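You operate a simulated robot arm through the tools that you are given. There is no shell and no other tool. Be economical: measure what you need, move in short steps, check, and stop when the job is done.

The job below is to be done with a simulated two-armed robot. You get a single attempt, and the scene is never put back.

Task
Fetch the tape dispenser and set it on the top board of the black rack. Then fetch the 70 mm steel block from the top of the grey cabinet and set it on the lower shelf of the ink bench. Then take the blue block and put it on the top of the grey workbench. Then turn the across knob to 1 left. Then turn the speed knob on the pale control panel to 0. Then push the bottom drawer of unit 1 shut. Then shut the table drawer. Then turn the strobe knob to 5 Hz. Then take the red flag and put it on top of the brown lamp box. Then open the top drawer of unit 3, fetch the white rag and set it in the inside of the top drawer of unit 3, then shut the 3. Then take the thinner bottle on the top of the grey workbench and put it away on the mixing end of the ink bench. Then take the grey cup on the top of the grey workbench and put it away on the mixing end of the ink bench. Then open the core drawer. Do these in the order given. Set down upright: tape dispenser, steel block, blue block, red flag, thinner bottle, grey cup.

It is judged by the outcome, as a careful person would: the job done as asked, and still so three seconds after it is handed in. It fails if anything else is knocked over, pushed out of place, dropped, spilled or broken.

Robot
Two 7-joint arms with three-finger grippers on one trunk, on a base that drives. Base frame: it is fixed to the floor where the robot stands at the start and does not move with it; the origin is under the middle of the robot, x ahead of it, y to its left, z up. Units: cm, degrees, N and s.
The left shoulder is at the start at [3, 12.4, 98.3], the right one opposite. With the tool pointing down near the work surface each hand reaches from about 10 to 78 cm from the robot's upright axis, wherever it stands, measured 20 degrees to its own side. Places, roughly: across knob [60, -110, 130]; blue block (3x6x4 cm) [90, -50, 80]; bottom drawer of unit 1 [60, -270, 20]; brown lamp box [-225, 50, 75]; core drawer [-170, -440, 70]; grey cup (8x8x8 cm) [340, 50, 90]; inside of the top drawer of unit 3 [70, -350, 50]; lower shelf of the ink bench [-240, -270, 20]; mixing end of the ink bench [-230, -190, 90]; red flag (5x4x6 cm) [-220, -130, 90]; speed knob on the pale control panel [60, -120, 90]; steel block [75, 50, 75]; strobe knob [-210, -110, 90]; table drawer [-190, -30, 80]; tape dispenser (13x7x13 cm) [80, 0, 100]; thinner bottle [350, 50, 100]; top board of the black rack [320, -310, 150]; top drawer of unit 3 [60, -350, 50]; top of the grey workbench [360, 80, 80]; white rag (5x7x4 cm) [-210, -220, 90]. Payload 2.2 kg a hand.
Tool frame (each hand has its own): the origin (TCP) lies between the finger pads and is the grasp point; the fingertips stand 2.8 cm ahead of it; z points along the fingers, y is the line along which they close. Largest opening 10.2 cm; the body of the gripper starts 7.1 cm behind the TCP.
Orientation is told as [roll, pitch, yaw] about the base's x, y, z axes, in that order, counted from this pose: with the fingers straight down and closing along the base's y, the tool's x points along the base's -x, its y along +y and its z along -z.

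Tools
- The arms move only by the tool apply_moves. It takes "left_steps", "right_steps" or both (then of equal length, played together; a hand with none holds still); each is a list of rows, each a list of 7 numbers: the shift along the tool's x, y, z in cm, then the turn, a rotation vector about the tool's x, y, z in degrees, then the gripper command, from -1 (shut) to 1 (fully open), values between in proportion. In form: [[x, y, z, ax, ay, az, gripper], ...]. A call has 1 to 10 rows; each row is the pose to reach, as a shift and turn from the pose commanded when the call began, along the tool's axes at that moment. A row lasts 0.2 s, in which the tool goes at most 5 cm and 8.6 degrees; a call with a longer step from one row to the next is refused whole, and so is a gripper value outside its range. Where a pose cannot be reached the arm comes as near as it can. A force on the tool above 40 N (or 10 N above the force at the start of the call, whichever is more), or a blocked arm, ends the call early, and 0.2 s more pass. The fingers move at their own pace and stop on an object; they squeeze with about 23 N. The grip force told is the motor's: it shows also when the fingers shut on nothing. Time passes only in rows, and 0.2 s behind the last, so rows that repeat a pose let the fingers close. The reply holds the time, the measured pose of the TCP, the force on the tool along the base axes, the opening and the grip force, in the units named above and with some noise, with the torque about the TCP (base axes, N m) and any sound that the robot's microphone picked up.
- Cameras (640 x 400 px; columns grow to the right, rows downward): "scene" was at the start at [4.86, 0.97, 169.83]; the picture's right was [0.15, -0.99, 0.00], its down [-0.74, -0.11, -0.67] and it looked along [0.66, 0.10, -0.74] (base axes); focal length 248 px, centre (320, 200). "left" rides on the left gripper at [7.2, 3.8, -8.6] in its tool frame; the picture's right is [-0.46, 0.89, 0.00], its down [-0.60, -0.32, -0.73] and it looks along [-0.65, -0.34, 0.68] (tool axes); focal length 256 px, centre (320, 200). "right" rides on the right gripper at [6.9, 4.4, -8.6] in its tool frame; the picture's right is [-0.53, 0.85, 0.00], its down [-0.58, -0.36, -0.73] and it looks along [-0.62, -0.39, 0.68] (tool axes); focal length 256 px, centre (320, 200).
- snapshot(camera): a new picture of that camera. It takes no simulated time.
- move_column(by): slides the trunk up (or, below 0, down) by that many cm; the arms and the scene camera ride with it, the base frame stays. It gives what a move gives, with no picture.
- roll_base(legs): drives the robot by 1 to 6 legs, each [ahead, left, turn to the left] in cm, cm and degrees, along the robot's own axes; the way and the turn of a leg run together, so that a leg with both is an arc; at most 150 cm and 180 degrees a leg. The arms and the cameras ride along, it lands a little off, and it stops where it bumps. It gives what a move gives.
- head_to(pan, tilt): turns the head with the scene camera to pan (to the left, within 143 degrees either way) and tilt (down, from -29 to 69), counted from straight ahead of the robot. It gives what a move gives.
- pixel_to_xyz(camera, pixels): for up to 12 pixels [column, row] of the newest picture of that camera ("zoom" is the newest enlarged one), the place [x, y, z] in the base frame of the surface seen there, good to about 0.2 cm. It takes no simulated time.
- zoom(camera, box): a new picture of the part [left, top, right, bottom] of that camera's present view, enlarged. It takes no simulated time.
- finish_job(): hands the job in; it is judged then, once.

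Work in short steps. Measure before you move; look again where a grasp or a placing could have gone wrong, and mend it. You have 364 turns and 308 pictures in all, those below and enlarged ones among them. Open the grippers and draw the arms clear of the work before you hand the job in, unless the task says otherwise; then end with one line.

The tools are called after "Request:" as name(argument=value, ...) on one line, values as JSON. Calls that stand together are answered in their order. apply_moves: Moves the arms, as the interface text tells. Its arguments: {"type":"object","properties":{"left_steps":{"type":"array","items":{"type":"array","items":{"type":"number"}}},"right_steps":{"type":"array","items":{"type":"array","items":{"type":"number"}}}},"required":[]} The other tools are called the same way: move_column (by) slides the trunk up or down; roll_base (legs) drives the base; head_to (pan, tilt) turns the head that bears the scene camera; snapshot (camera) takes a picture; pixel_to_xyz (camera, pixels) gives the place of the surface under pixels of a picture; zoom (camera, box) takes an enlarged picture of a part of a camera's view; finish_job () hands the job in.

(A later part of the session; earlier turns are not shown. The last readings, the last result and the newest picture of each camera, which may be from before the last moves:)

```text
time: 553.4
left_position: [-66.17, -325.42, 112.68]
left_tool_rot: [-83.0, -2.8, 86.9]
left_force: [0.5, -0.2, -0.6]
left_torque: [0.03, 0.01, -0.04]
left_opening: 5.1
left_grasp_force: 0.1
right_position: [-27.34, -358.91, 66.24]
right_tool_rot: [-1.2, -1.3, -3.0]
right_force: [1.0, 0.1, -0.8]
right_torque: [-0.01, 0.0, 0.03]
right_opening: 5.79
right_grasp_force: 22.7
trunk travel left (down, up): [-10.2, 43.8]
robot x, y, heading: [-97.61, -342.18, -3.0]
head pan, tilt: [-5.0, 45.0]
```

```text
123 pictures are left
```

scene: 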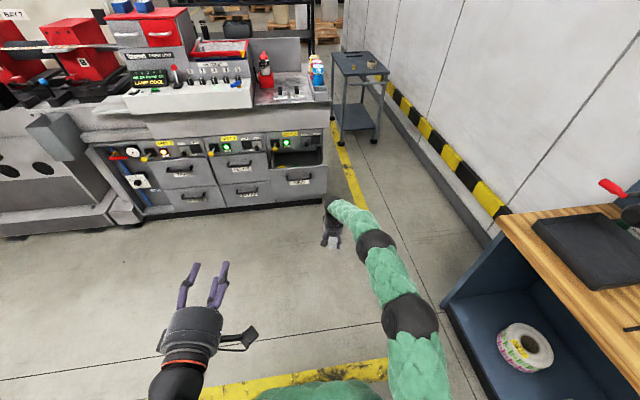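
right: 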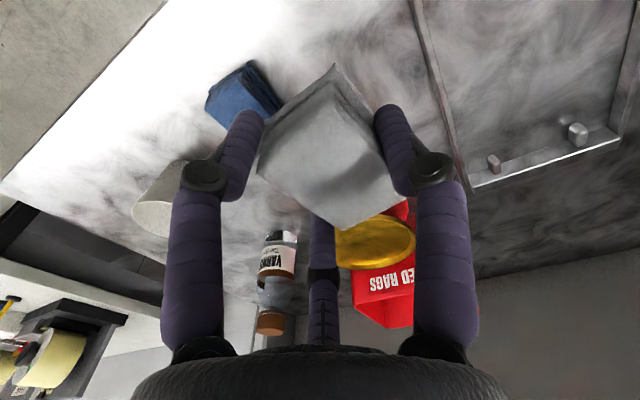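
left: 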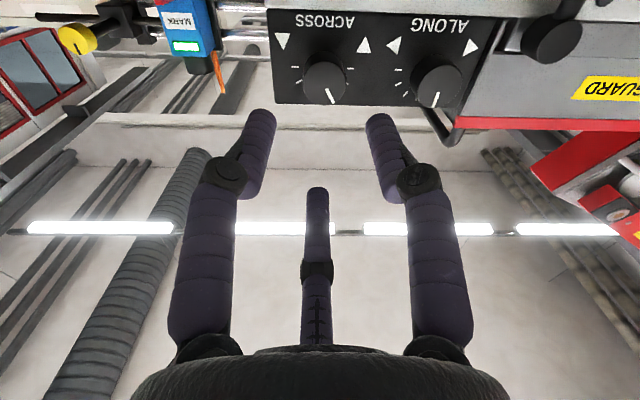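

I straighten by 3° and drive in 68 cm so the rag comes over the drawer.

Request:
roll_base(legs=[[0, 0, 3], [55, -2, 0]])

Request:
snapshot(camera="scene")

Request:
snapshot(camera="right")

```text
time: 557.0
left_position: [-11.57, -326.23, 112.62]
left_tool_rot: [-82.9, -2.9, 89.7]
left_force: [0.5, 0.2, -0.6]
left_torque: [0.0, 0.01, 0.01]
left_opening: 5.1
left_grasp_force: 0.1
right_position: [28.97, -357.69, 66.13]
right_tool_rot: [-1.2, -1.3, -0.2]
right_force: [-0.4, 0.3, 0.9]
right_torque: [0.03, 0.0, 0.01]
right_opening: 5.74
right_grasp_force: 22.6
trunk travel left (down, up): [-10.2, 43.8]
robot x, y, heading: [-42.16, -344.92, -0.3]
head pan, tilt: [-5.0, 45.0]
```

```text
122 pictures are left
```

scene: 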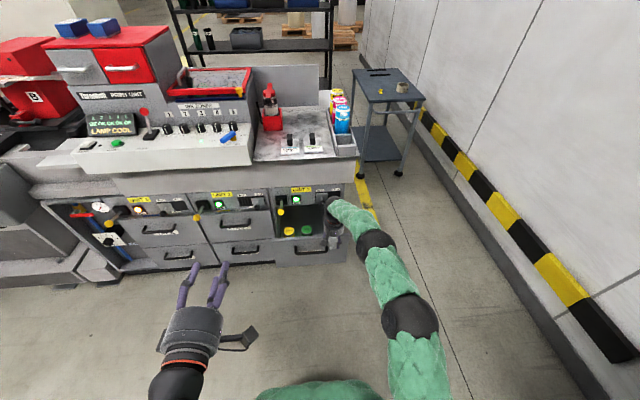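

```text
121 pictures are left
```

right: 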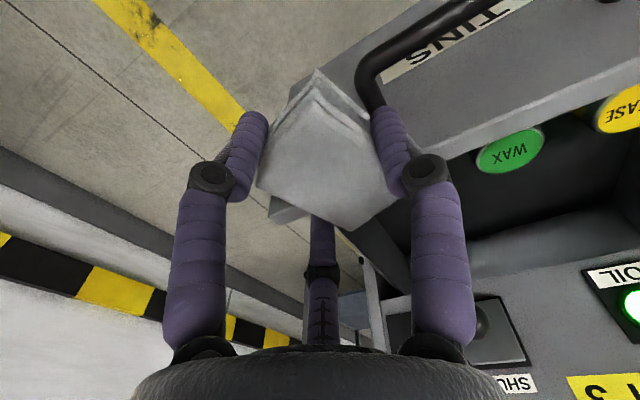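

I move left 1.5 and forward 12 cm (TCP x≈41 to clear the vent knob).

Request:
roll_base(legs=[[0, 1.5, 0], [12, 0, 0]])

Request:
zoom(camera="scene", box=[240, 140, 400, 280])

Request:
snapshot(camera="right")

```text
time: 558.6
left_position: [0.61, -324.67, 112.71]
left_tool_rot: [-82.9, -2.9, 89.7]
left_force: [0.8, 0.0, -0.2]
left_torque: [0.02, 0.0, 0.05]
left_opening: 5.09
left_grasp_force: 0.1
right_position: [41.22, -356.29, 66.0]
right_tool_rot: [-1.2, -1.3, -0.2]
right_force: [-0.7, 0.2, -0.7]
right_torque: [0.03, 0.03, -0.02]
right_opening: 5.75
right_grasp_force: 22.6
trunk travel left (down, up): [-10.2, 43.8]
robot x, y, heading: [-30.26, -343.01, -0.4]
head pan, tilt: [-5.0, 45.0]
```

```text
2.86 times, centred on (320, 210) of scene
```

zoom: 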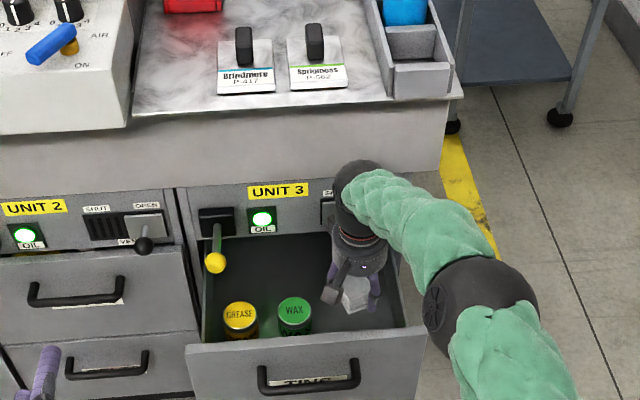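

```text
119 pictures are left
```

right: 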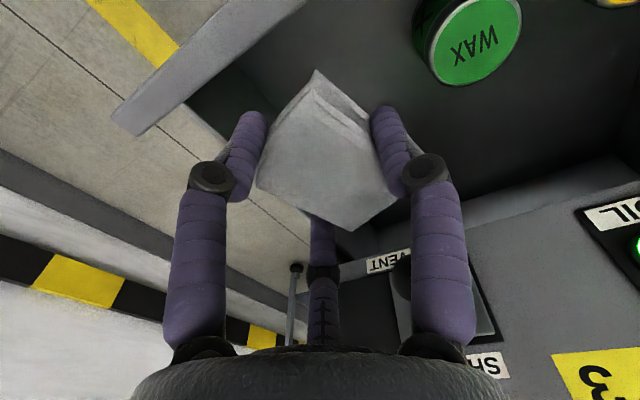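

Lowering here would bring the camera housing onto the front rim; I turn the hand 60° clockwise so the housing sits over the drawer interior.

Request:
apply_moves(right_steps=[[0, 0, 0, 0, 0, 8.5, -1], [0, 0, 0, 0, 0, 17, -1], [0, 0, 0, 0, 0, 25.5, -1], [0, 0, 0, 0, 0, 34, -1], [0, 0, 0, 0, 0, 42.5, -1], [0, 0, 0, 0, 0, 51, -1], [0, 0, 0, 0, 0, 58, -1]])

Request:
zoom(camera="scene", box=[240, 140, 400, 280])

Request:
snapshot(camera="right")

```text
time: 560.2
left_position: [0.56, -324.74, 112.6]
left_tool_rot: [-83.0, -2.9, 89.7]
left_force: [0.2, -0.7, -0.6]
left_torque: [-0.01, 0.0, 0.01]
left_opening: 5.12
left_grasp_force: 0.0
right_position: [40.98, -356.2, 66.2]
right_tool_rot: [0.5, -1.7, -58.3]
right_force: [-0.2, 0.1, 0.0]
right_torque: [0.0, 0.01, 0.0]
right_opening: 5.68
right_grasp_force: 22.7
trunk travel left (down, up): [-10.2, 43.8]
robot x, y, heading: [-29.87, -343.68, -0.2]
head pan, tilt: [-5.0, 45.0]
```

```text
2.86 times, centred on (320, 210) of scene
```

zoom: 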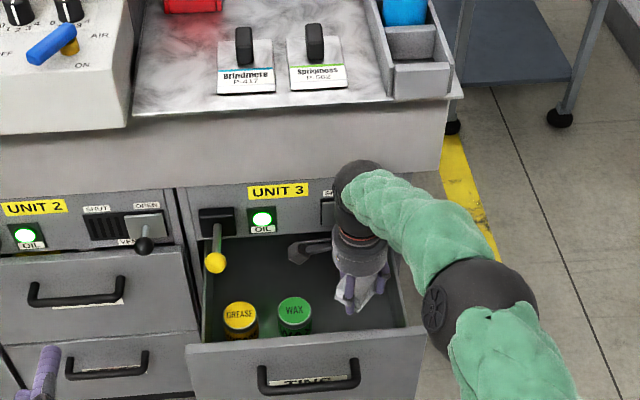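

```text
117 pictures are left
```

right: 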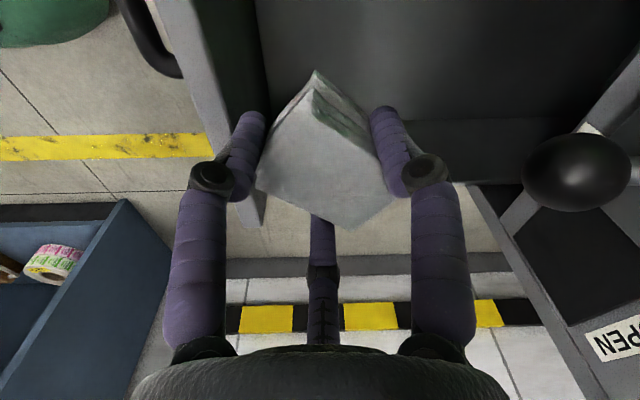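

I lower into the drawer to z≈52.

Request:
apply_moves(right_steps=[[0, 0.3, 3, 0, 0, 0, -1], [0, 0.5, 6, 0, 0, 0, -1], [0, 0.5, 9, 0, 0, 0, -1], [0, 0.5, 12, 0, 0, 0, -1], [0, 0.5, 13.8, 0, 0, 0, -1]])

Request:
snapshot(camera="right")

Request:
zoom(camera="scene", box=[240, 140, 400, 280])

```text
time: 561.4
left_position: [0.59, -324.63, 112.7]
left_tool_rot: [-82.9, -2.8, 89.7]
left_force: [0.6, -0.3, 0.4]
left_torque: [-0.02, 0.0, 0.02]
left_opening: 5.11
left_grasp_force: 0.1
right_position: [40.83, -356.28, 52.6]
right_tool_rot: [0.5, -1.5, -58.2]
right_force: [0.3, -0.3, -0.9]
right_torque: [0.05, 0.03, 0.02]
right_opening: 5.7
right_grasp_force: 23.4
right hand out of reach, approached as far as the arm can: row 5
trunk travel left (down, up): [-10.2, 43.8]
robot x, y, heading: [-30.23, -343.29, -0.5]
head pan, tilt: [-5.0, 45.0]
```

```text
116 pictures are left
```

right: 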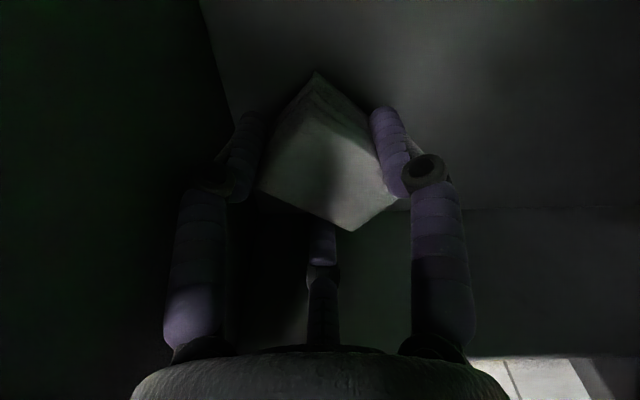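

```text
2.86 times, centred on (320, 210) of scene
```

zoom: 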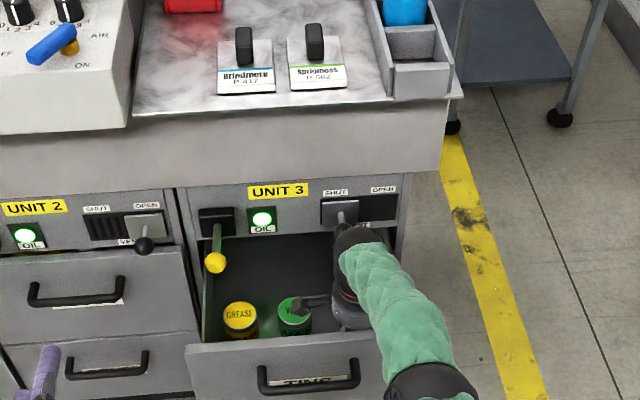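

About 1 cm above the floor; I lower the column 1.3 cm and then release.

Request:
move_column(by=-1.3)

Request:
apply_moves(right_steps=[[0, 0, 0, 0, 0, 0, -0.4], [0, 0, 0, 0, 0, 0, 0.1], [0, 0, 0, 0, 0, 0, 0.3], [0, 0, 0, 0, 0, 0, 0.3]])

Request:
snapshot(camera="right")

```text
time: 562.0
left_position: [0.62, -324.56, 111.41]
left_tool_rot: [-83.0, -2.9, 89.7]
left_force: [0.5, 0.1, -0.3]
left_torque: [0.01, -0.04, 0.0]
left_opening: 5.1
left_grasp_force: 0.0
right_position: [40.9, -356.41, 51.56]
right_tool_rot: [0.6, -1.7, -58.1]
right_force: [1.8, 0.0, 2.2]
right_torque: [0.15, -0.02, -0.06]
right_opening: 5.7
right_grasp_force: 23.0
trunk travel left (down, up): [-8.9, 45.1]
robot x, y, heading: [-29.77, -342.99, 0.1]
head pan, tilt: [-5.0, 45.0]
```

```text
time: 563.0
left_position: [0.53, -324.68, 111.42]
left_tool_rot: [-83.0, -2.9, 89.7]
left_force: [0.1, 0.8, 0.5]
left_torque: [-0.01, 0.0, 0.01]
left_opening: 5.09
left_grasp_force: 0.0
right_position: [40.75, -356.33, 51.3]
right_tool_rot: [0.5, -1.5, -58.2]
right_force: [-0.3, -0.9, -0.3]
right_torque: [-0.01, 0.01, 0.03]
right_opening: 6.61
right_grasp_force: 0.1
trunk travel left (down, up): [-8.9, 45.1]
robot x, y, heading: [-29.75, -343.29, -0.4]
head pan, tilt: [-5.0, 45.0]
```

```text
114 pictures are left
```

right: 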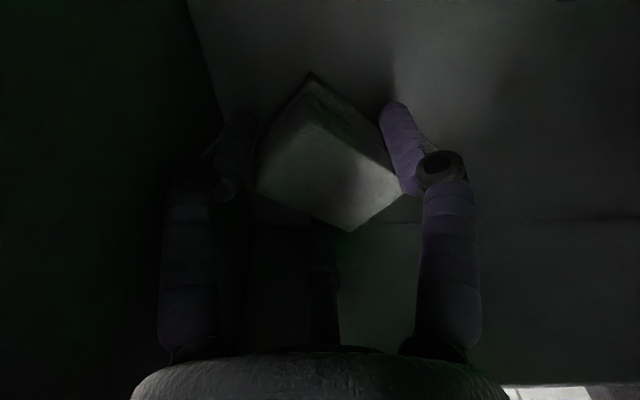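

Released. I lift straight out, back off and look.

Request:
apply_moves(right_steps=[[0, 0, -3, 0, 0, 0, 0.3], [0, 0, -7, 0, 0, 0, 0.3], [0, 0, -11, 0, 0, 0, 0.3], [0, 0, -15, 0, 0, 0, 0.3]])

Request:
roll_base(legs=[[-32, 0, 0]])

Request:
zoom(camera="scene", box=[200, 140, 400, 290])

```text
time: 564.0
left_position: [0.54, -324.61, 111.43]
left_tool_rot: [-83.0, -3.0, 89.8]
left_force: [-0.2, -0.3, 0.1]
left_torque: [0.02, 0.01, 0.0]
left_opening: 5.11
left_grasp_force: 0.0
right_position: [40.47, -355.95, 66.34]
right_tool_rot: [0.4, -1.5, -58.2]
right_force: [-1.4, -0.1, 0.5]
right_torque: [-0.04, -0.04, 0.02]
right_opening: 6.61
right_grasp_force: 0.0
trunk travel left (down, up): [-8.9, 45.1]
robot x, y, heading: [-29.87, -342.78, -0.0]
head pan, tilt: [-5.0, 45.0]
```

```text
time: 566.2
left_position: [-31.73, -324.53, 111.41]
left_tool_rot: [-83.0, -3.0, 89.8]
left_force: [-0.5, 0.0, -0.5]
left_torque: [-0.01, 0.03, -0.03]
left_opening: 5.11
left_grasp_force: 0.1
right_position: [8.3, -355.8, 66.4]
right_tool_rot: [0.6, -1.7, -58.2]
right_force: [-0.3, 0.7, 0.6]
right_torque: [-0.03, -0.01, -0.03]
right_opening: 6.65
right_grasp_force: 0.1
trunk travel left (down, up): [-8.9, 45.1]
robot x, y, heading: [-62.18, -343.07, -0.3]
head pan, tilt: [-5.0, 45.0]
```

```text
2.67 times, centred on (300, 215) of scene
```

zoom: 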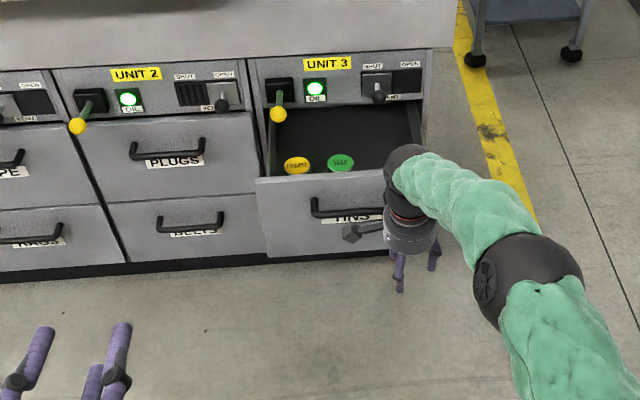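

The drawer stayed open with the rag inside. To shut it safely I'll re-grip the handle as before; I turn the right hand back (yaw +147°).

Request:
apply_moves(right_steps=[[0, 0, 0, 0, 0, -8.2, 0.4], [0, 0, 0, 0, 0, -16.4, 0.4], [0, 0, 0, 0, 0, -24.6, 0.4], [0, 0, 0, 0, 0, -32.8, 0.4], [0, 0, 0, 0, 0, -41, 0.4], [0, 0, 0, 0, 0, -49.2, 0.4], [0, 0, 0, 0, 0, -57.4, 0.4], [0, 0, 0, 0, 0, -65.6, 0.4], [0, 0, 0, 0, 0, -73.5, 0.4]])

Request:
apply_moves(right_steps=[[0, 0, 0, 0, 0, -8.2, 0.4], [0, 0, 0, 0, 0, -16.4, 0.4], [0, 0, 0, 0, 0, -24.6, 0.4], [0, 0, 0, 0, 0, -32.8, 0.4], [0, 0, 0, 0, 0, -41, 0.4], [0, 0, 0, 0, 0, -49.2, 0.4], [0, 0, 0, 0, 0, -57.4, 0.4], [0, 0, 0, 0, 0, -65.6, 0.4], [0, 0, 0, 0, 0, -73.5, 0.4]])

Request:
apply_moves(right_steps=[[0, 0, 0, 7.5, 0, 0, 0.4], [0, 0, 0, 15, 0, 0, 0.4], [0, 0, 0, 22.5, 0, 0, 0.4], [0, 0, 0, 30, 0, 0, 0.4], [0, 0, 0, 37.5, 0, 0, 0.4], [0, 0, 0, 45, 0, 0, 0.4]])

Request:
zoom(camera="scene", box=[200, 140, 400, 290])

```text
time: 568.2
left_position: [-31.58, -324.51, 111.33]
left_tool_rot: [-83.0, -3.0, 89.7]
left_force: [-0.1, 0.0, -0.9]
left_torque: [0.02, 0.02, 0.02]
left_opening: 5.09
left_grasp_force: 0.1
right_position: [8.31, -355.77, 66.43]
right_tool_rot: [-1.5, -0.8, 15.6]
right_force: [-0.1, 0.4, 0.5]
right_torque: [0.02, 0.01, 0.0]
right_opening: 7.17
right_grasp_force: 0.0
trunk travel left (down, up): [-8.9, 45.1]
robot x, y, heading: [-61.98, -343.37, -0.3]
head pan, tilt: [-5.0, 45.0]
```

```text
time: 570.2
left_position: [-31.63, -324.56, 111.48]
left_tool_rot: [-82.9, -2.9, 89.8]
left_force: [0.7, -0.6, -0.1]
left_torque: [-0.03, 0.04, 0.03]
left_opening: 5.12
left_grasp_force: 0.0
right_position: [8.25, -355.76, 66.39]
right_tool_rot: [-1.3, 1.1, 89.0]
right_force: [0.1, -0.3, -0.3]
right_torque: [-0.01, 0.0, -0.02]
right_opening: 7.13
right_grasp_force: 0.3
trunk travel left (down, up): [-8.9, 45.1]
robot x, y, heading: [-62.14, -343.11, -0.5]
head pan, tilt: [-5.0, 45.0]
```

```text
time: 571.6
left_position: [-31.6, -324.5, 111.24]
left_tool_rot: [-83.0, -2.8, 89.8]
left_force: [-0.6, 0.6, 0.0]
left_torque: [0.0, 0.01, -0.01]
left_opening: 5.12
left_grasp_force: 0.0
right_position: [8.33, -355.87, 66.43]
right_tool_rot: [-46.5, 1.0, 88.8]
right_force: [0.3, 0.2, 0.2]
right_torque: [-0.01, 0.02, 0.01]
right_opening: 7.15
right_grasp_force: 0.1
trunk travel left (down, up): [-8.9, 45.1]
robot x, y, heading: [-62.1, -343.03, -0.2]
head pan, tilt: [-5.0, 45.0]
```

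```text
2.67 times, centred on (300, 215) of scene
```

zoom: 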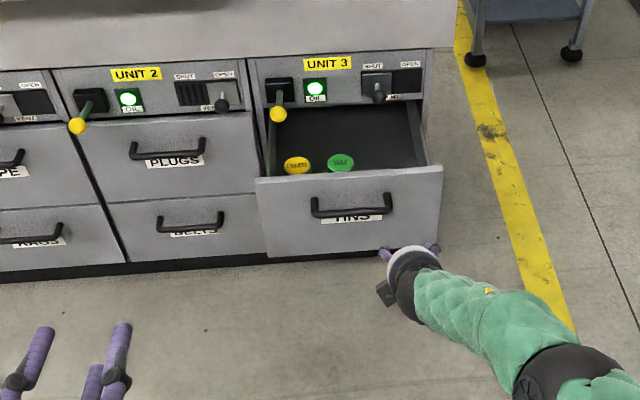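

I position the base so the hand approaches the handle along the same line as before.

Request:
roll_base(legs=[[0, 7.5, 0.3], [13, 0, 0]])

Request:
snapshot(camera="right")

Request:
pixel_to_xyz(camera="right", pixels=[[285, 85], [265, 60], [305, 115], [320, 140]])

```text
time: 573.5
left_position: [-18.32, -316.96, 111.4]
left_tool_rot: [-83.0, -2.9, 90.0]
left_force: [0.8, -0.6, 0.7]
left_torque: [-0.02, 0.04, 0.0]
left_opening: 5.09
left_grasp_force: 0.1
right_position: [21.76, -348.08, 66.23]
right_tool_rot: [-46.3, 1.1, 89.1]
right_force: [-0.4, 0.1, -0.3]
right_torque: [-0.01, -0.02, -0.03]
right_opening: 7.14
right_grasp_force: 0.0
trunk travel left (down, up): [-8.9, 45.1]
robot x, y, heading: [-48.51, -335.53, -0.2]
head pan, tilt: [-5.0, 45.0]
```

```text
111 pictures are left
```

right: 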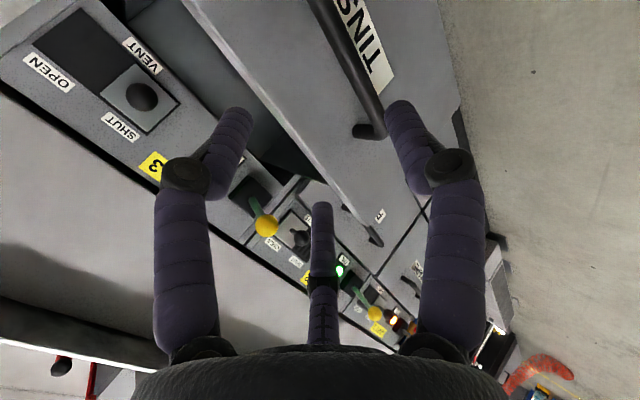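

```text
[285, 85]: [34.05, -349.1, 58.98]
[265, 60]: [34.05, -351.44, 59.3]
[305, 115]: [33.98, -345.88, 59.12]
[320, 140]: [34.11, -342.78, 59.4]
```

I move onto the bar: first the offset, then along the axis.

Request:
apply_moves(right_steps=[[0.2, 2, 2.5, 0, 0, 0, 0.4], [0.2, 2, 6, 0, 0, 0, 0.4], [0.2, 2, 9.5, 0, 0, 0, 0.4], [0.2, 2, 12.4, 0, 0, 0, 0.4]])

Request:
snapshot(camera="right")

```text
time: 574.5
left_position: [-18.27, -317.07, 111.31]
left_tool_rot: [-83.1, -2.9, 90.0]
left_force: [0.2, 0.8, -0.5]
left_torque: [0.0, 0.01, -0.01]
left_opening: 5.1
left_grasp_force: 0.1
right_position: [29.38, -348.64, 56.48]
right_tool_rot: [-46.3, 1.1, 89.2]
right_force: [0.9, -0.7, -0.6]
right_torque: [0.0, 0.01, 0.01]
right_opening: 7.16
right_grasp_force: 0.0
trunk travel left (down, up): [-8.9, 45.1]
robot x, y, heading: [-48.86, -335.73, -0.1]
head pan, tilt: [-5.0, 45.0]
```

```text
110 pictures are left
```

right: 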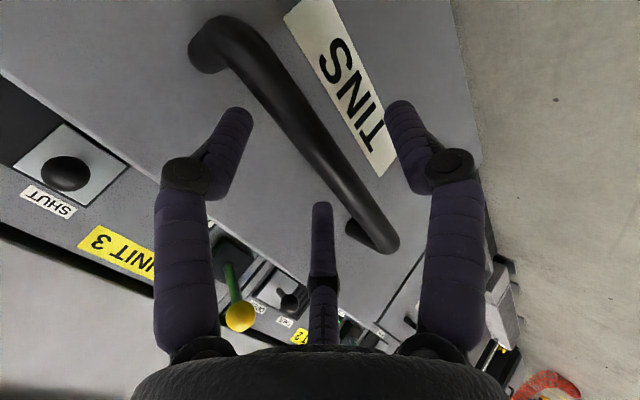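

The bar is between the fingers as before. I close and push by driving forward 19 cm.

Request:
apply_moves(right_steps=[[0, 0, 0.3, 0, 0, 0, 0], [0, 0, 0.3, 0, 0, 0, -0.4], [0, 0, 0.3, 0, 0, 0, -0.8], [0, 0, 0.3, 0, 0, 0, -1], [0, 0, 0.3, 0, 0, 0, -1]])

Request:
roll_base(legs=[[18, 0, 0]])

Request:
zoom(camera="scene", box=[200, 140, 400, 290])

```text
time: 575.7
left_position: [-18.38, -316.96, 111.5]
left_tool_rot: [-83.0, -2.9, 90.0]
left_force: [-0.7, -1.0, -0.9]
left_torque: [0.01, 0.0, 0.02]
left_opening: 5.12
left_grasp_force: 0.1
right_position: [29.48, -348.54, 56.18]
right_tool_rot: [-46.3, 1.2, 89.1]
right_force: [-0.7, 0.3, -1.7]
right_torque: [0.1, 0.02, -0.14]
right_opening: 2.44
right_grasp_force: 44.9
trunk travel left (down, up): [-8.9, 45.1]
robot x, y, heading: [-48.33, -335.37, -0.0]
head pan, tilt: [-5.0, 45.0]
```

```text
time: 577.2
left_position: [-0.33, -317.02, 111.37]
left_tool_rot: [-83.0, -2.9, 89.8]
left_force: [0.6, -0.1, 0.2]
left_torque: [0.0, 0.02, -0.02]
left_opening: 5.05
left_grasp_force: 0.0
right_position: [47.53, -348.65, 56.22]
right_tool_rot: [-46.3, 1.1, 89.1]
right_force: [1.9, 17.2, -1.6]
right_torque: [0.38, 0.03, 0.03]
right_opening: 2.46
right_grasp_force: 45.2
trunk travel left (down, up): [-8.9, 45.1]
robot x, y, heading: [-30.54, -335.93, -0.1]
head pan, tilt: [-5.0, 45.0]
```

```text
2.67 times, centred on (300, 215) of scene
```

zoom: 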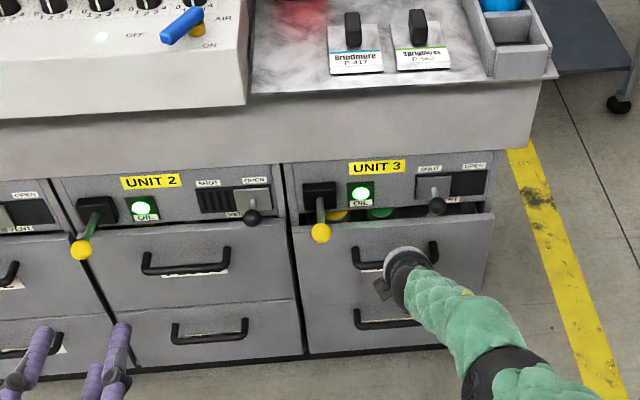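

About 2 cm left; I push 2.7 cm more.

Request:
roll_base(legs=[[2.7, 0, 0]])

Request:
zoom(camera="scene", box=[200, 140, 400, 290])

Request:
pixel_to_xyz(camera="zoom", pixels=[[330, 245], [470, 245], [320, 280], [230, 240], [350, 320]])

```text
time: 578.1
left_position: [2.22, -317.26, 111.33]
left_tool_rot: [-83.0, -3.1, 89.9]
left_force: [-0.1, 0.0, 0.5]
left_torque: [0.02, 0.0, 0.01]
left_opening: 5.12
left_grasp_force: 0.0
right_position: [49.96, -348.54, 55.96]
right_tool_rot: [-46.1, 0.8, 89.0]
right_force: [-0.5, 0.2, 0.3]
right_torque: [-0.17, 0.01, -0.11]
right_opening: 2.45
right_grasp_force: 45.0
trunk travel left (down, up): [-8.9, 45.1]
robot x, y, heading: [-28.42, -335.59, -0.1]
head pan, tilt: [-5.0, 45.0]
stopped in leg 1: the force on the tool passed its limit at 124 N (the readings are from after the stop); the commanded pose is now the measured one
```

```text
2.67 times, centred on (300, 215) of scene
```

zoom: 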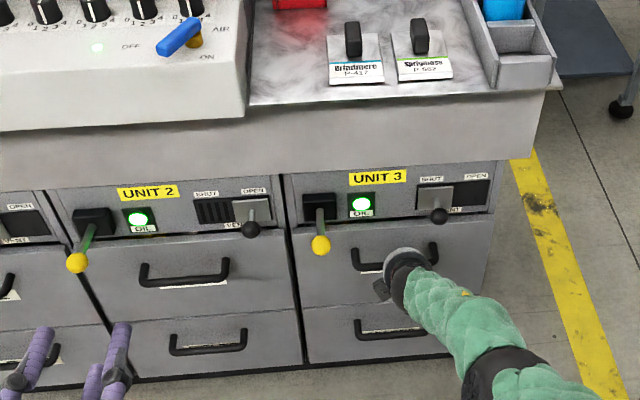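

```text
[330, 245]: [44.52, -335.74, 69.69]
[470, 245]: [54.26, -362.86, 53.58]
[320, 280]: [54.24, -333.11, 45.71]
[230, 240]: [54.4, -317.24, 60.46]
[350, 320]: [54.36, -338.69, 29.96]
```

Fully home (stop at 124 N). I release the handle, withdraw, and recheck that it stays shut.

Request:
apply_moves(right_steps=[[0, 0, 0, 0, 0, 0, 0], [0, 0, 0, 0, 0, 0, 0.4], [0, 0, 0, 0, 0, 0, 0.4], [0, 0, -3, 0, 0, 0, 0.4], [0, 0, -7, 0, 0, 0, 0.4], [0, 0, -11, 0, 0, 0, 0.4]])

Request:
zoom(camera="scene", box=[120, 140, 400, 290])

Request:
pixel_to_xyz(camera="scene", pixels=[[365, 232], [325, 250], [285, 250], [355, 262], [240, 250], [210, 255]])

```text
time: 579.5
left_position: [2.18, -317.17, 111.36]
left_tool_rot: [-83.0, -3.0, 89.9]
left_force: [-0.1, 0.8, -1.2]
left_torque: [0.0, -0.03, 0.01]
left_opening: 5.09
left_grasp_force: 0.1
right_position: [42.11, -348.38, 63.8]
right_tool_rot: [-46.0, 1.0, 89.0]
right_force: [-1.1, 0.1, -0.4]
right_torque: [0.01, -0.03, -0.01]
right_opening: 7.14
right_grasp_force: 0.0
trunk travel left (down, up): [-8.9, 45.1]
robot x, y, heading: [-27.98, -335.45, -0.3]
head pan, tilt: [-5.0, 45.0]
```

```text
2.29 times, centred on (260, 215) of scene
```

zoom: 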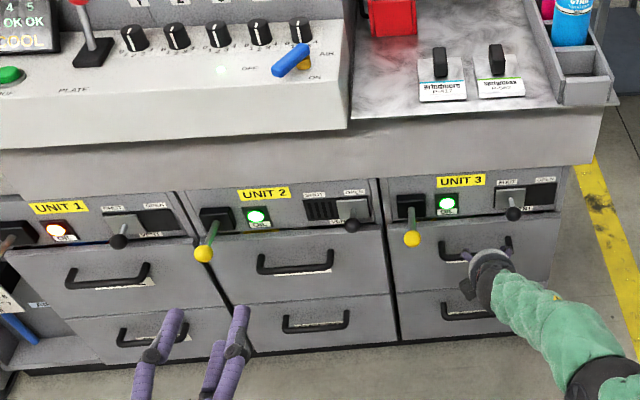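

```text
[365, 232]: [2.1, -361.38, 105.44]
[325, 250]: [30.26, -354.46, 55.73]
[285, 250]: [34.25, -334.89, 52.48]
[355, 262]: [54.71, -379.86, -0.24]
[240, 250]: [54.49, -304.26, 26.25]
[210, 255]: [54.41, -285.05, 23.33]
```

Unit 3 is shut. Next the thinner bottle on the grey workbench. I straighten the right hand, raise the column, and drive back round past machine 1.

Request:
roll_base(legs=[[-47, 0, 0]])

Request:
move_column(by=35)

Request:
apply_moves(right_steps=[[0, -2, -1, -7.7, 0, 0, 0], [0, -4, -2, -15.3, 0, 0, 0], [0, -6, -3, -23, 0, 0, 0], [0, -8, -4, -30.6, 0, 0, 0], [0, -10, -5, -38.3, 0, 0, 0], [0, -12, -6, -46, 0, 0, 0]])

Request:
snapshot(camera="scene")

Request:
roll_base(legs=[[0, 150, 0], [0, 150, 0], [0, 150, 0]])

```text
time: 582.3
left_position: [-44.1, -316.97, 111.33]
left_tool_rot: [-83.0, -2.9, 89.8]
left_force: [0.3, 0.0, 0.1]
left_torque: [0.04, 0.02, 0.01]
left_opening: 5.1
left_grasp_force: 0.0
right_position: [-4.4, -348.09, 63.86]
right_tool_rot: [-46.1, 0.9, 89.1]
right_force: [-0.1, 0.0, 0.7]
right_torque: [0.0, 0.01, 0.0]
right_opening: 7.14
right_grasp_force: 0.1
trunk travel left (down, up): [-8.9, 45.1]
robot x, y, heading: [-74.89, -335.39, -0.1]
head pan, tilt: [-5.0, 45.0]
```

```text
time: 585.7
left_position: [-44.19, -317.0, 146.35]
left_tool_rot: [-83.0, -2.9, 89.9]
left_force: [0.4, 0.0, 1.1]
left_torque: [0.01, -0.03, 0.01]
left_opening: 5.12
left_grasp_force: 0.0
right_position: [-4.31, -348.19, 98.82]
right_tool_rot: [-46.1, 0.9, 89.0]
right_force: [0.7, 0.3, -0.7]
right_torque: [-0.03, -0.01, 0.0]
right_opening: 7.15
right_grasp_force: 0.0
trunk travel left (down, up): [-43.9, 10.1]
robot x, y, heading: [-74.49, -335.64, -0.1]
head pan, tilt: [-5.0, 45.0]
```

```text
time: 587.1
left_position: [-44.06, -316.82, 146.36]
left_tool_rot: [-82.9, -3.0, 89.7]
left_force: [0.1, 0.6, -1.5]
left_torque: [-0.02, 0.0, -0.01]
left_opening: 5.08
left_grasp_force: 0.2
right_position: [-0.16, -347.86, 111.44]
right_tool_rot: [0.0, 0.8, 89.1]
right_force: [-0.2, -0.4, 0.6]
right_torque: [0.01, 0.02, 0.0]
right_opening: 5.08
right_grasp_force: 0.1
trunk travel left (down, up): [-43.9, 10.1]
robot x, y, heading: [-74.46, -335.64, -0.2]
head pan, tilt: [-5.0, 45.0]
```

```text
106 pictures are left
```

scene: 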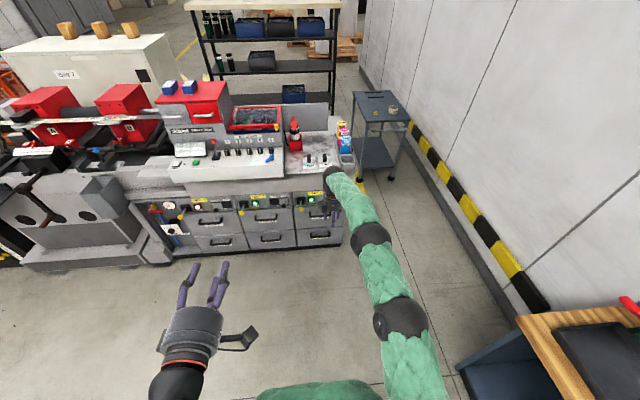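

```text
time: 608.5
left_position: [-30.61, 129.28, 146.4]
left_tool_rot: [-82.9, -3.0, 88.1]
left_force: [0.4, 0.6, 0.0]
left_torque: [-0.02, 0.01, -0.06]
left_opening: 5.09
left_grasp_force: 0.1
right_position: [12.35, 97.07, 111.51]
right_tool_rot: [-0.1, 0.8, 87.2]
right_force: [0.0, 1.2, 1.3]
right_torque: [0.0, 0.0, 0.0]
right_opening: 5.09
right_grasp_force: 0.1
trunk travel left (down, up): [-43.9, 10.1]
robot x, y, heading: [-61.3, 111.68, -1.7]
head pan, tilt: [-5.0, 45.0]
```

I continue: past the machine, round the left end of the workbench to its far side.

Request:
roll_base(legs=[[0, 8, 1.7], [150, 0, 0], [150, 0, 0], [0, 58, 0], [150, 0, 0], [75, 0, 0]])

Request:
head_to(pan=-110, tilt=30)

Request:
snapshot(camera="scene")

```text
time: 622.4
left_position: [254.71, 140.11, 146.31]
left_tool_rot: [-82.8, -2.8, 90.8]
left_force: [0.6, -0.4, 0.0]
left_torque: [0.0, -0.04, 0.0]
left_opening: 5.11
left_grasp_force: 0.1
right_position: [298.98, 109.75, 111.33]
right_tool_rot: [0.1, 1.0, 90.0]
right_force: [1.0, 0.2, -1.7]
right_torque: [-0.02, 0.08, 0.01]
right_opening: 5.11
right_grasp_force: 0.0
trunk travel left (down, up): [-43.9, 10.1]
robot x, y, heading: [224.08, 120.99, 0.7]
head pan, tilt: [-5.0, 45.0]
stopped in leg 3: the robot was blocked; the commanded pose is now the measured one
```

```text
time: 624.2
left_position: [254.25, 140.2, 146.38]
left_tool_rot: [-83.1, -2.9, 90.7]
left_force: [0.6, -0.2, -0.6]
left_torque: [0.0, -0.02, -0.03]
left_opening: 5.08
left_grasp_force: 0.0
right_position: [298.52, 109.78, 111.68]
right_tool_rot: [-0.2, 1.0, 89.9]
right_force: [-0.9, 0.2, 1.2]
right_torque: [-0.03, -0.03, -0.01]
right_opening: 5.11
right_grasp_force: 0.1
trunk travel left (down, up): [-43.9, 10.1]
robot x, y, heading: [224.28, 120.9, 0.9]
head pan, tilt: [-110.0, 30.0]
```

```text
105 pictures are left
```

scene: 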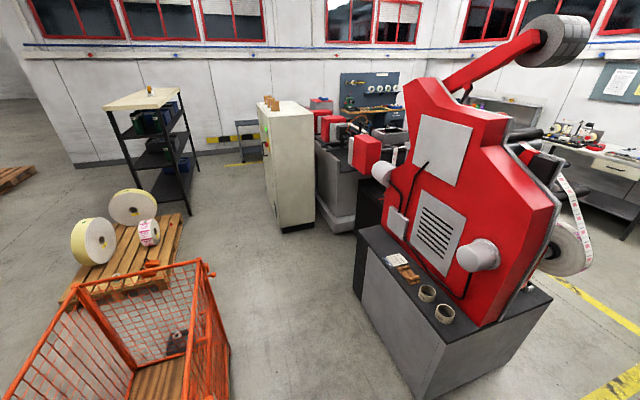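

The base was blocked at x=224 – likely near the blue jug. I look down there.

Request:
head_to(pan=-35, tilt=55)

Request:
snapshot(camera="scene")

Request:
pixel_to_xyz(camera="scene", pixels=[[320, 200], [250, 250], [300, 300], [350, 250], [400, 300], [320, 350]])

```text
time: 625.7
left_position: [254.19, 140.13, 146.33]
left_tool_rot: [-83.0, -2.9, 90.7]
left_force: [-0.1, -0.4, 0.7]
left_torque: [-0.03, -0.01, -0.02]
left_opening: 5.1
left_grasp_force: 0.2
right_position: [298.59, 109.83, 111.74]
right_tool_rot: [-0.2, 0.8, 89.9]
right_force: [0.4, -0.5, -0.3]
right_torque: [-0.02, 0.03, -0.01]
right_opening: 5.08
right_grasp_force: 0.0
trunk travel left (down, up): [-43.9, 10.1]
robot x, y, heading: [224.11, 121.38, 1.0]
head pan, tilt: [-35.0, 55.0]
```

```text
104 pictures are left
```

scene: 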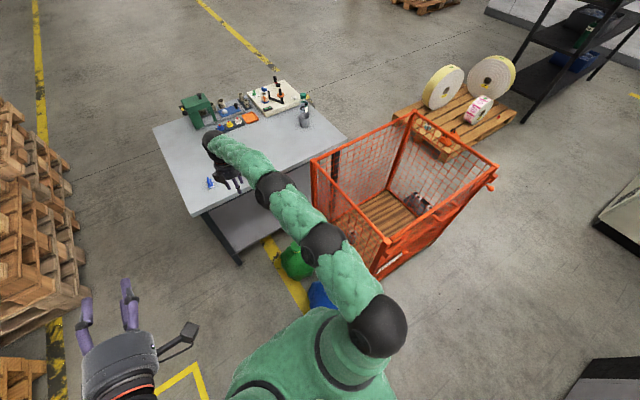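

```text
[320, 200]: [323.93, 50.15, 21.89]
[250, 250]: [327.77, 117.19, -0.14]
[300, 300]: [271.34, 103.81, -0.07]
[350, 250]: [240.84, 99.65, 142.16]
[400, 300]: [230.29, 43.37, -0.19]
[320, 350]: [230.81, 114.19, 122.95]
```

Request:
pixel_to_xyz(camera="scene", pixels=[[318, 292], [325, 300], [297, 260], [312, 300], [295, 250]])

Request:
zoom(camera="scene", box=[250, 220, 370, 330])

```text
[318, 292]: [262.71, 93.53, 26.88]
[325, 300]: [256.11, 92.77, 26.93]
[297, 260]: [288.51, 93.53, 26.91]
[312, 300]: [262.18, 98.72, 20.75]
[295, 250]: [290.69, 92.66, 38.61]
```

```text
3.64 times, centred on (310, 275) of scene
```

zoom: 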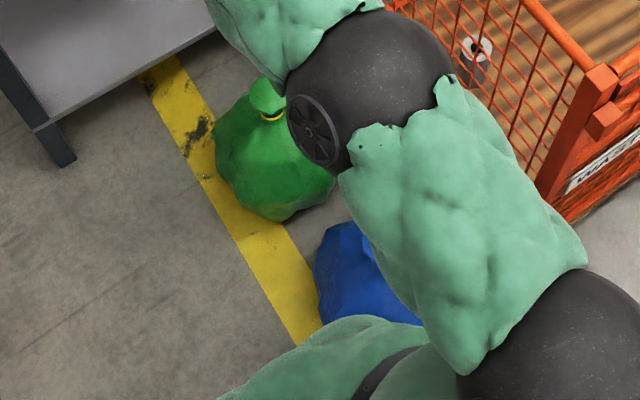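

The base touched the blue sack slightly but it stands as before. I back off a little, go wide (y≈178), and continue round the bench.

Request:
roll_base(legs=[[-8, 0, -1], [0, 58, 0], [150, 0, 0], [98, 0, 0]])

Request:
roll_base(legs=[[0, -120, 0], [0, 0, 180]])

Request:
head_to(pan=0, tilt=40)

Request:
snapshot(camera="scene")

```text
time: 640.6
left_position: [483.19, 199.17, 146.7]
left_tool_rot: [-83.3, -3.2, 92.9]
left_force: [-0.2, -0.1, 0.3]
left_torque: [0.0, 0.03, 0.03]
left_opening: 5.07
left_grasp_force: 0.0
right_position: [528.34, 169.15, 112.17]
right_tool_rot: [-0.6, 0.6, 90.7]
right_force: [-0.5, 0.4, 0.6]
right_torque: [-0.02, -0.01, -0.01]
right_opening: 5.08
right_grasp_force: 0.0
trunk travel left (down, up): [-43.9, 10.1]
robot x, y, heading: [454.75, 180.37, 1.6]
head pan, tilt: [-35.0, 55.0]
stopped in leg 4: the robot was blocked; the commanded pose is now the measured one
```

```text
time: 654.0
left_position: [429.34, 40.58, 146.4]
left_tool_rot: [-82.9, -2.8, -86.4]
left_force: [0.7, 0.5, -0.2]
left_torque: [-0.03, 0.03, -0.02]
left_opening: 5.08
left_grasp_force: 0.1
right_position: [383.92, 69.95, 111.64]
right_tool_rot: [-0.1, 1.0, -88.2]
right_force: [0.0, -0.5, -0.4]
right_torque: [-0.03, -0.01, -0.03]
right_opening: 5.09
right_grasp_force: 0.0
trunk travel left (down, up): [-43.9, 10.1]
robot x, y, heading: [458.54, 61.51, -177.2]
head pan, tilt: [-35.0, 55.0]
```

```text
time: 655.0
left_position: [429.24, 40.57, 146.3]
left_tool_rot: [-82.8, -2.8, -86.5]
left_force: [-0.2, -0.6, 0.3]
left_torque: [-0.01, -0.03, -0.01]
left_opening: 5.11
left_grasp_force: 0.0
right_position: [383.93, 69.9, 111.7]
right_tool_rot: [-0.1, 1.0, -88.2]
right_force: [0.2, 0.3, -0.2]
right_torque: [-0.02, -0.04, 0.0]
right_opening: 5.1
right_grasp_force: 0.1
trunk travel left (down, up): [-43.9, 10.1]
robot x, y, heading: [458.67, 61.27, -177.4]
head pan, tilt: [0.0, 40.0]
```

```text
102 pictures are left
```

scene: 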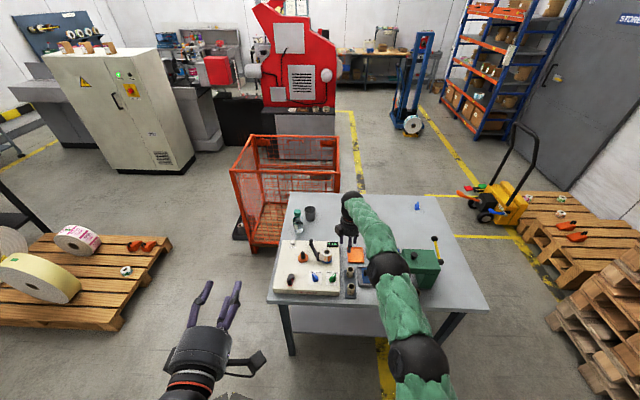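

From the far side I see the bottle (298,220) and grey cup (310,213). I zoom and measure.

Request:
zoom(camera="scene", box=[260, 185, 390, 300])

Request:
pixel_to_xyz(camera="zoom", pixels=[[206, 88], [205, 105], [207, 135], [207, 160], [258, 92], [245, 92], [272, 92], [255, 115], [300, 110], [240, 190], [300, 180], [225, 200]])

```text
3.48 times, centred on (325, 242) of scene
```

zoom: 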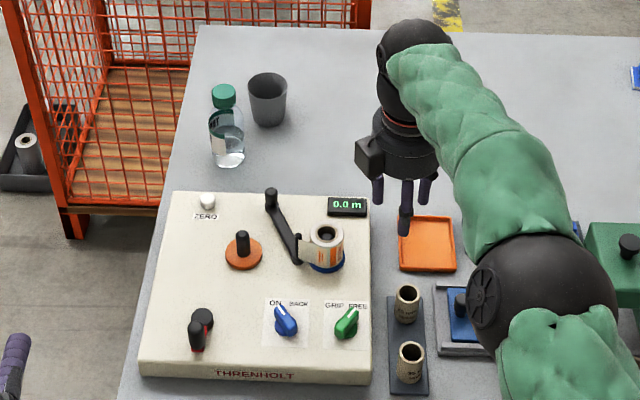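

```text
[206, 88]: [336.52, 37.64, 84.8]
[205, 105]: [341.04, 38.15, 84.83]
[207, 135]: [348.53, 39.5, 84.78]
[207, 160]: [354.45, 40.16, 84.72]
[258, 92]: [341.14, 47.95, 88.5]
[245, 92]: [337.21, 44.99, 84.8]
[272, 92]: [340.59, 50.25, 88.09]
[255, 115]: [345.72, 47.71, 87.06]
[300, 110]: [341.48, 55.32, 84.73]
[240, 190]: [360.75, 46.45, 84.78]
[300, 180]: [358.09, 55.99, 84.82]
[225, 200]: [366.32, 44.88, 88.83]
```

Request:
pixel_to_xyz(camera="zoom", pixels=[[223, 90], [214, 95], [233, 95], [224, 104], [228, 125], [228, 150], [215, 125], [242, 125], [268, 78], [253, 80], [285, 80], [268, 122]])

```text
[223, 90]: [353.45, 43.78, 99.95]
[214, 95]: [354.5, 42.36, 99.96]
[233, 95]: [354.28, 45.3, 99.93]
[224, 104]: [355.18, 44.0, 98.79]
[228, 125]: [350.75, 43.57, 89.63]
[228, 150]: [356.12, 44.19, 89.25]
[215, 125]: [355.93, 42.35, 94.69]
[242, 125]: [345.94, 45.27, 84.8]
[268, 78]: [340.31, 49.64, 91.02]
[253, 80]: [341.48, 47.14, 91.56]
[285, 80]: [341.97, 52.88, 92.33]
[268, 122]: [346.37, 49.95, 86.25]
```

Bottle centre ≈(353.4,43.9), cap top z 100; cup centre ≈(341.5,50), rim z 92.5. I check the table's near edge, then move the base.

Request:
pixel_to_xyz(camera="scene", pixels=[[440, 303], [280, 300], [470, 300], [290, 345], [285, 250], [305, 205]])

Request:
roll_base(legs=[[0, 31, -2.6], [30, 0, 0]])

Request:
snapshot(camera="scene")

```text
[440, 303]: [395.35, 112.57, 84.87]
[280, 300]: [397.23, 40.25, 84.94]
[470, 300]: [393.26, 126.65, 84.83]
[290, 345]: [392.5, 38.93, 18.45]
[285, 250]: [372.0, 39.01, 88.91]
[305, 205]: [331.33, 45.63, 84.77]
```

```text
time: 658.8
left_position: [398.44, 11.51, 146.41]
left_tool_rot: [-82.9, -2.9, -89.4]
left_force: [0.2, 0.1, -0.2]
left_torque: [-0.01, 0.0, -0.01]
left_opening: 5.09
left_grasp_force: 0.0
right_position: [354.71, 43.42, 111.64]
right_tool_rot: [-0.1, 1.0, -91.2]
right_force: [-0.7, 0.6, -0.5]
right_torque: [-0.03, 0.01, -0.01]
right_opening: 5.09
right_grasp_force: 0.1
trunk travel left (down, up): [-43.9, 10.1]
robot x, y, heading: [429.08, 30.49, 179.4]
head pan, tilt: [0.0, 40.0]
```

```text
100 pictures are left
```

scene: 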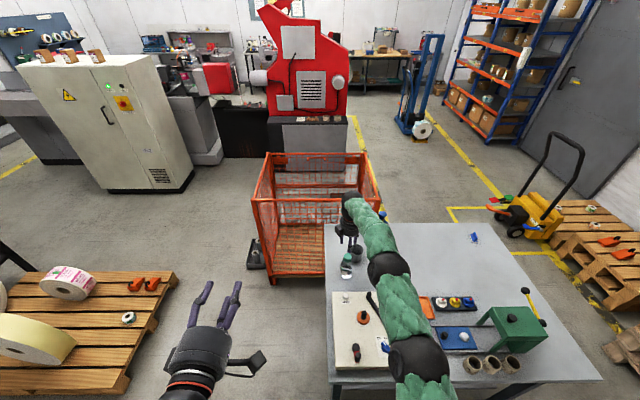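

The hand is right above the bottle. I look with the hand camera.

Request:
snapshot(camera="right")

Request:
pixel_to_xyz(camera="right", pixels=[[316, 110], [300, 110], [335, 110], [316, 95], [318, 125], [320, 60]])

```text
99 pictures are left
```

right: 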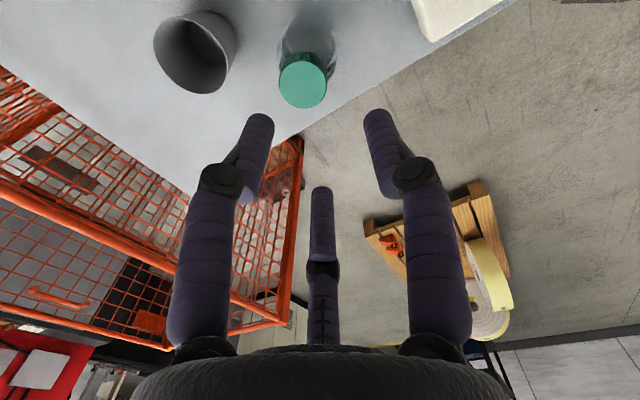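

```text
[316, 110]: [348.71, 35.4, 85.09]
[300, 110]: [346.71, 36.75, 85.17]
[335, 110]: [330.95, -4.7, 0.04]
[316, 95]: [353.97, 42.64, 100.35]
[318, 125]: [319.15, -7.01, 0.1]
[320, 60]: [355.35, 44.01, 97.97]
```

Request:
pixel_to_xyz(camera="right", pixels=[[302, 82], [283, 78], [322, 85], [302, 66], [302, 104], [195, 50], [160, 45], [232, 50], [305, 40]])

```text
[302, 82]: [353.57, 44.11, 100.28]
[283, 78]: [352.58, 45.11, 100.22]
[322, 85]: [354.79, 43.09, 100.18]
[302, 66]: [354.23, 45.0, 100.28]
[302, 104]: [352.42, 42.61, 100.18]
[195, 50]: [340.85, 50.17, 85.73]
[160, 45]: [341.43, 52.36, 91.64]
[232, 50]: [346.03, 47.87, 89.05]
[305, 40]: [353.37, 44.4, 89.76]
```

Cap centre (353.5,44.0). I descend around the bottle's upper body (TCP z≈95.3) and close gently.

Request:
apply_moves(right_steps=[[0.3, -0.6, 4, 0, -1, 0, 0.4], [0.6, -1.2, 8, 0, -1, 0, 0.4], [0.6, -1.2, 12, 0, -1, 0, 0.4], [0.6, -1.2, 14.5, 0, -1, 0, 0.4], [0.6, -1.2, 16.3, 0, -1, 0, 0.4]])

Request:
apply_moves(right_steps=[[0, 0, 0, 0, 0, 0, 0.1], [0, 0, 0, 0, 0, 0, -0.3], [0, 0, 0, 0, 0, 0, -0.7], [0, 0, 0, 0, 0, 0, -1], [0, 0, 0, 0, 0, 0, -1]])

Request:
snapshot(camera="right")

```text
time: 660.0
left_position: [398.63, 11.6, 146.42]
left_tool_rot: [-82.9, -2.8, -89.4]
left_force: [-0.3, 0.3, -0.3]
left_torque: [0.04, 0.04, 0.0]
left_opening: 5.12
left_grasp_force: 0.1
right_position: [355.71, 44.21, 95.8]
right_tool_rot: [-0.1, 0.1, -91.2]
right_force: [0.6, 0.0, -0.4]
right_torque: [0.02, 0.01, 0.01]
right_opening: 7.12
right_grasp_force: 0.0
right hand out of reach, approached as far as the arm can: row 2, 3, 4, 5
trunk travel left (down, up): [-43.9, 10.1]
robot x, y, heading: [428.99, 30.53, 179.6]
head pan, tilt: [0.0, 40.0]
```

```text
time: 661.1
left_position: [398.45, 11.64, 146.41]
left_tool_rot: [-82.9, -2.8, -89.4]
left_force: [0.3, -0.7, -0.3]
left_torque: [-0.02, -0.01, 0.0]
left_opening: 5.09
left_grasp_force: 0.1
right_position: [355.67, 44.13, 95.96]
right_tool_rot: [-0.1, -0.1, -91.2]
right_force: [-1.1, 0.1, 0.2]
right_torque: [0.07, 0.05, -0.01]
right_opening: 6.63
right_grasp_force: 23.3
trunk travel left (down, up): [-43.9, 10.1]
robot x, y, heading: [429.33, 30.3, 179.6]
head pan, tilt: [0.0, 40.0]
```

```text
98 pictures are left
```

right: 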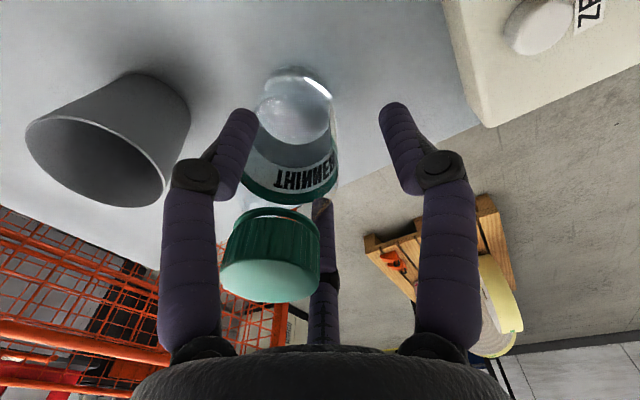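

The reach fell 2 cm short in x, so only two fingers touched. I open, raise, tilt the hand 12° forward for reach, and retry.

Request:
apply_moves(right_steps=[[0, 0, 0, 0, 0, 0, 0.5], [0, 0, 0, 0, 0, 0, 1], [0, 0, 0, 0, 0, 0, 1], [0, 0, -4, 0, 0, 0, 1], [0, 0, -8, 0, 0, 0, 1], [0, 0.3, -10, 6, 0, 0, 1], [0, 0.3, -10, 12, 0, 0, 1], [0, 0.3, -10, 12, 0, 0, 1]])

Request:
snapshot(camera="right")

```text
time: 663.0
left_position: [398.57, 11.48, 146.45]
left_tool_rot: [-82.9, -2.9, -89.3]
left_force: [-0.5, 0.3, 0.0]
left_torque: [-0.03, -0.03, 0.01]
left_opening: 5.11
left_grasp_force: 0.1
right_position: [355.91, 44.36, 105.88]
right_tool_rot: [-12.2, 0.0, -91.2]
right_force: [-0.7, -0.2, 0.6]
right_torque: [0.01, 0.02, 0.0]
right_opening: 10.2
right_grasp_force: 0.1
trunk travel left (down, up): [-43.9, 10.1]
robot x, y, heading: [429.05, 30.77, 179.7]
head pan, tilt: [0.0, 40.0]
```

```text
97 pictures are left
```

right: 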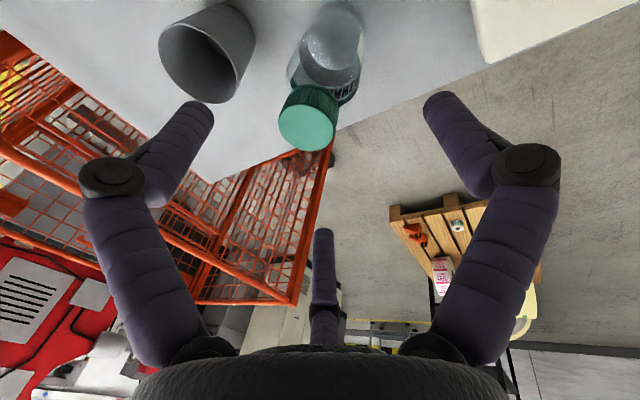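

Request:
pixel_to_xyz(camera="right", pixels=[[305, 125], [285, 125], [328, 125], [306, 108], [306, 145], [200, 45]])

```text
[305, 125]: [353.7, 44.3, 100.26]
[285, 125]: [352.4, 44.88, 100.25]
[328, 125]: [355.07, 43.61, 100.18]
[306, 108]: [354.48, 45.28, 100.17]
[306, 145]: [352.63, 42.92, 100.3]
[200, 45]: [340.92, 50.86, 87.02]
```

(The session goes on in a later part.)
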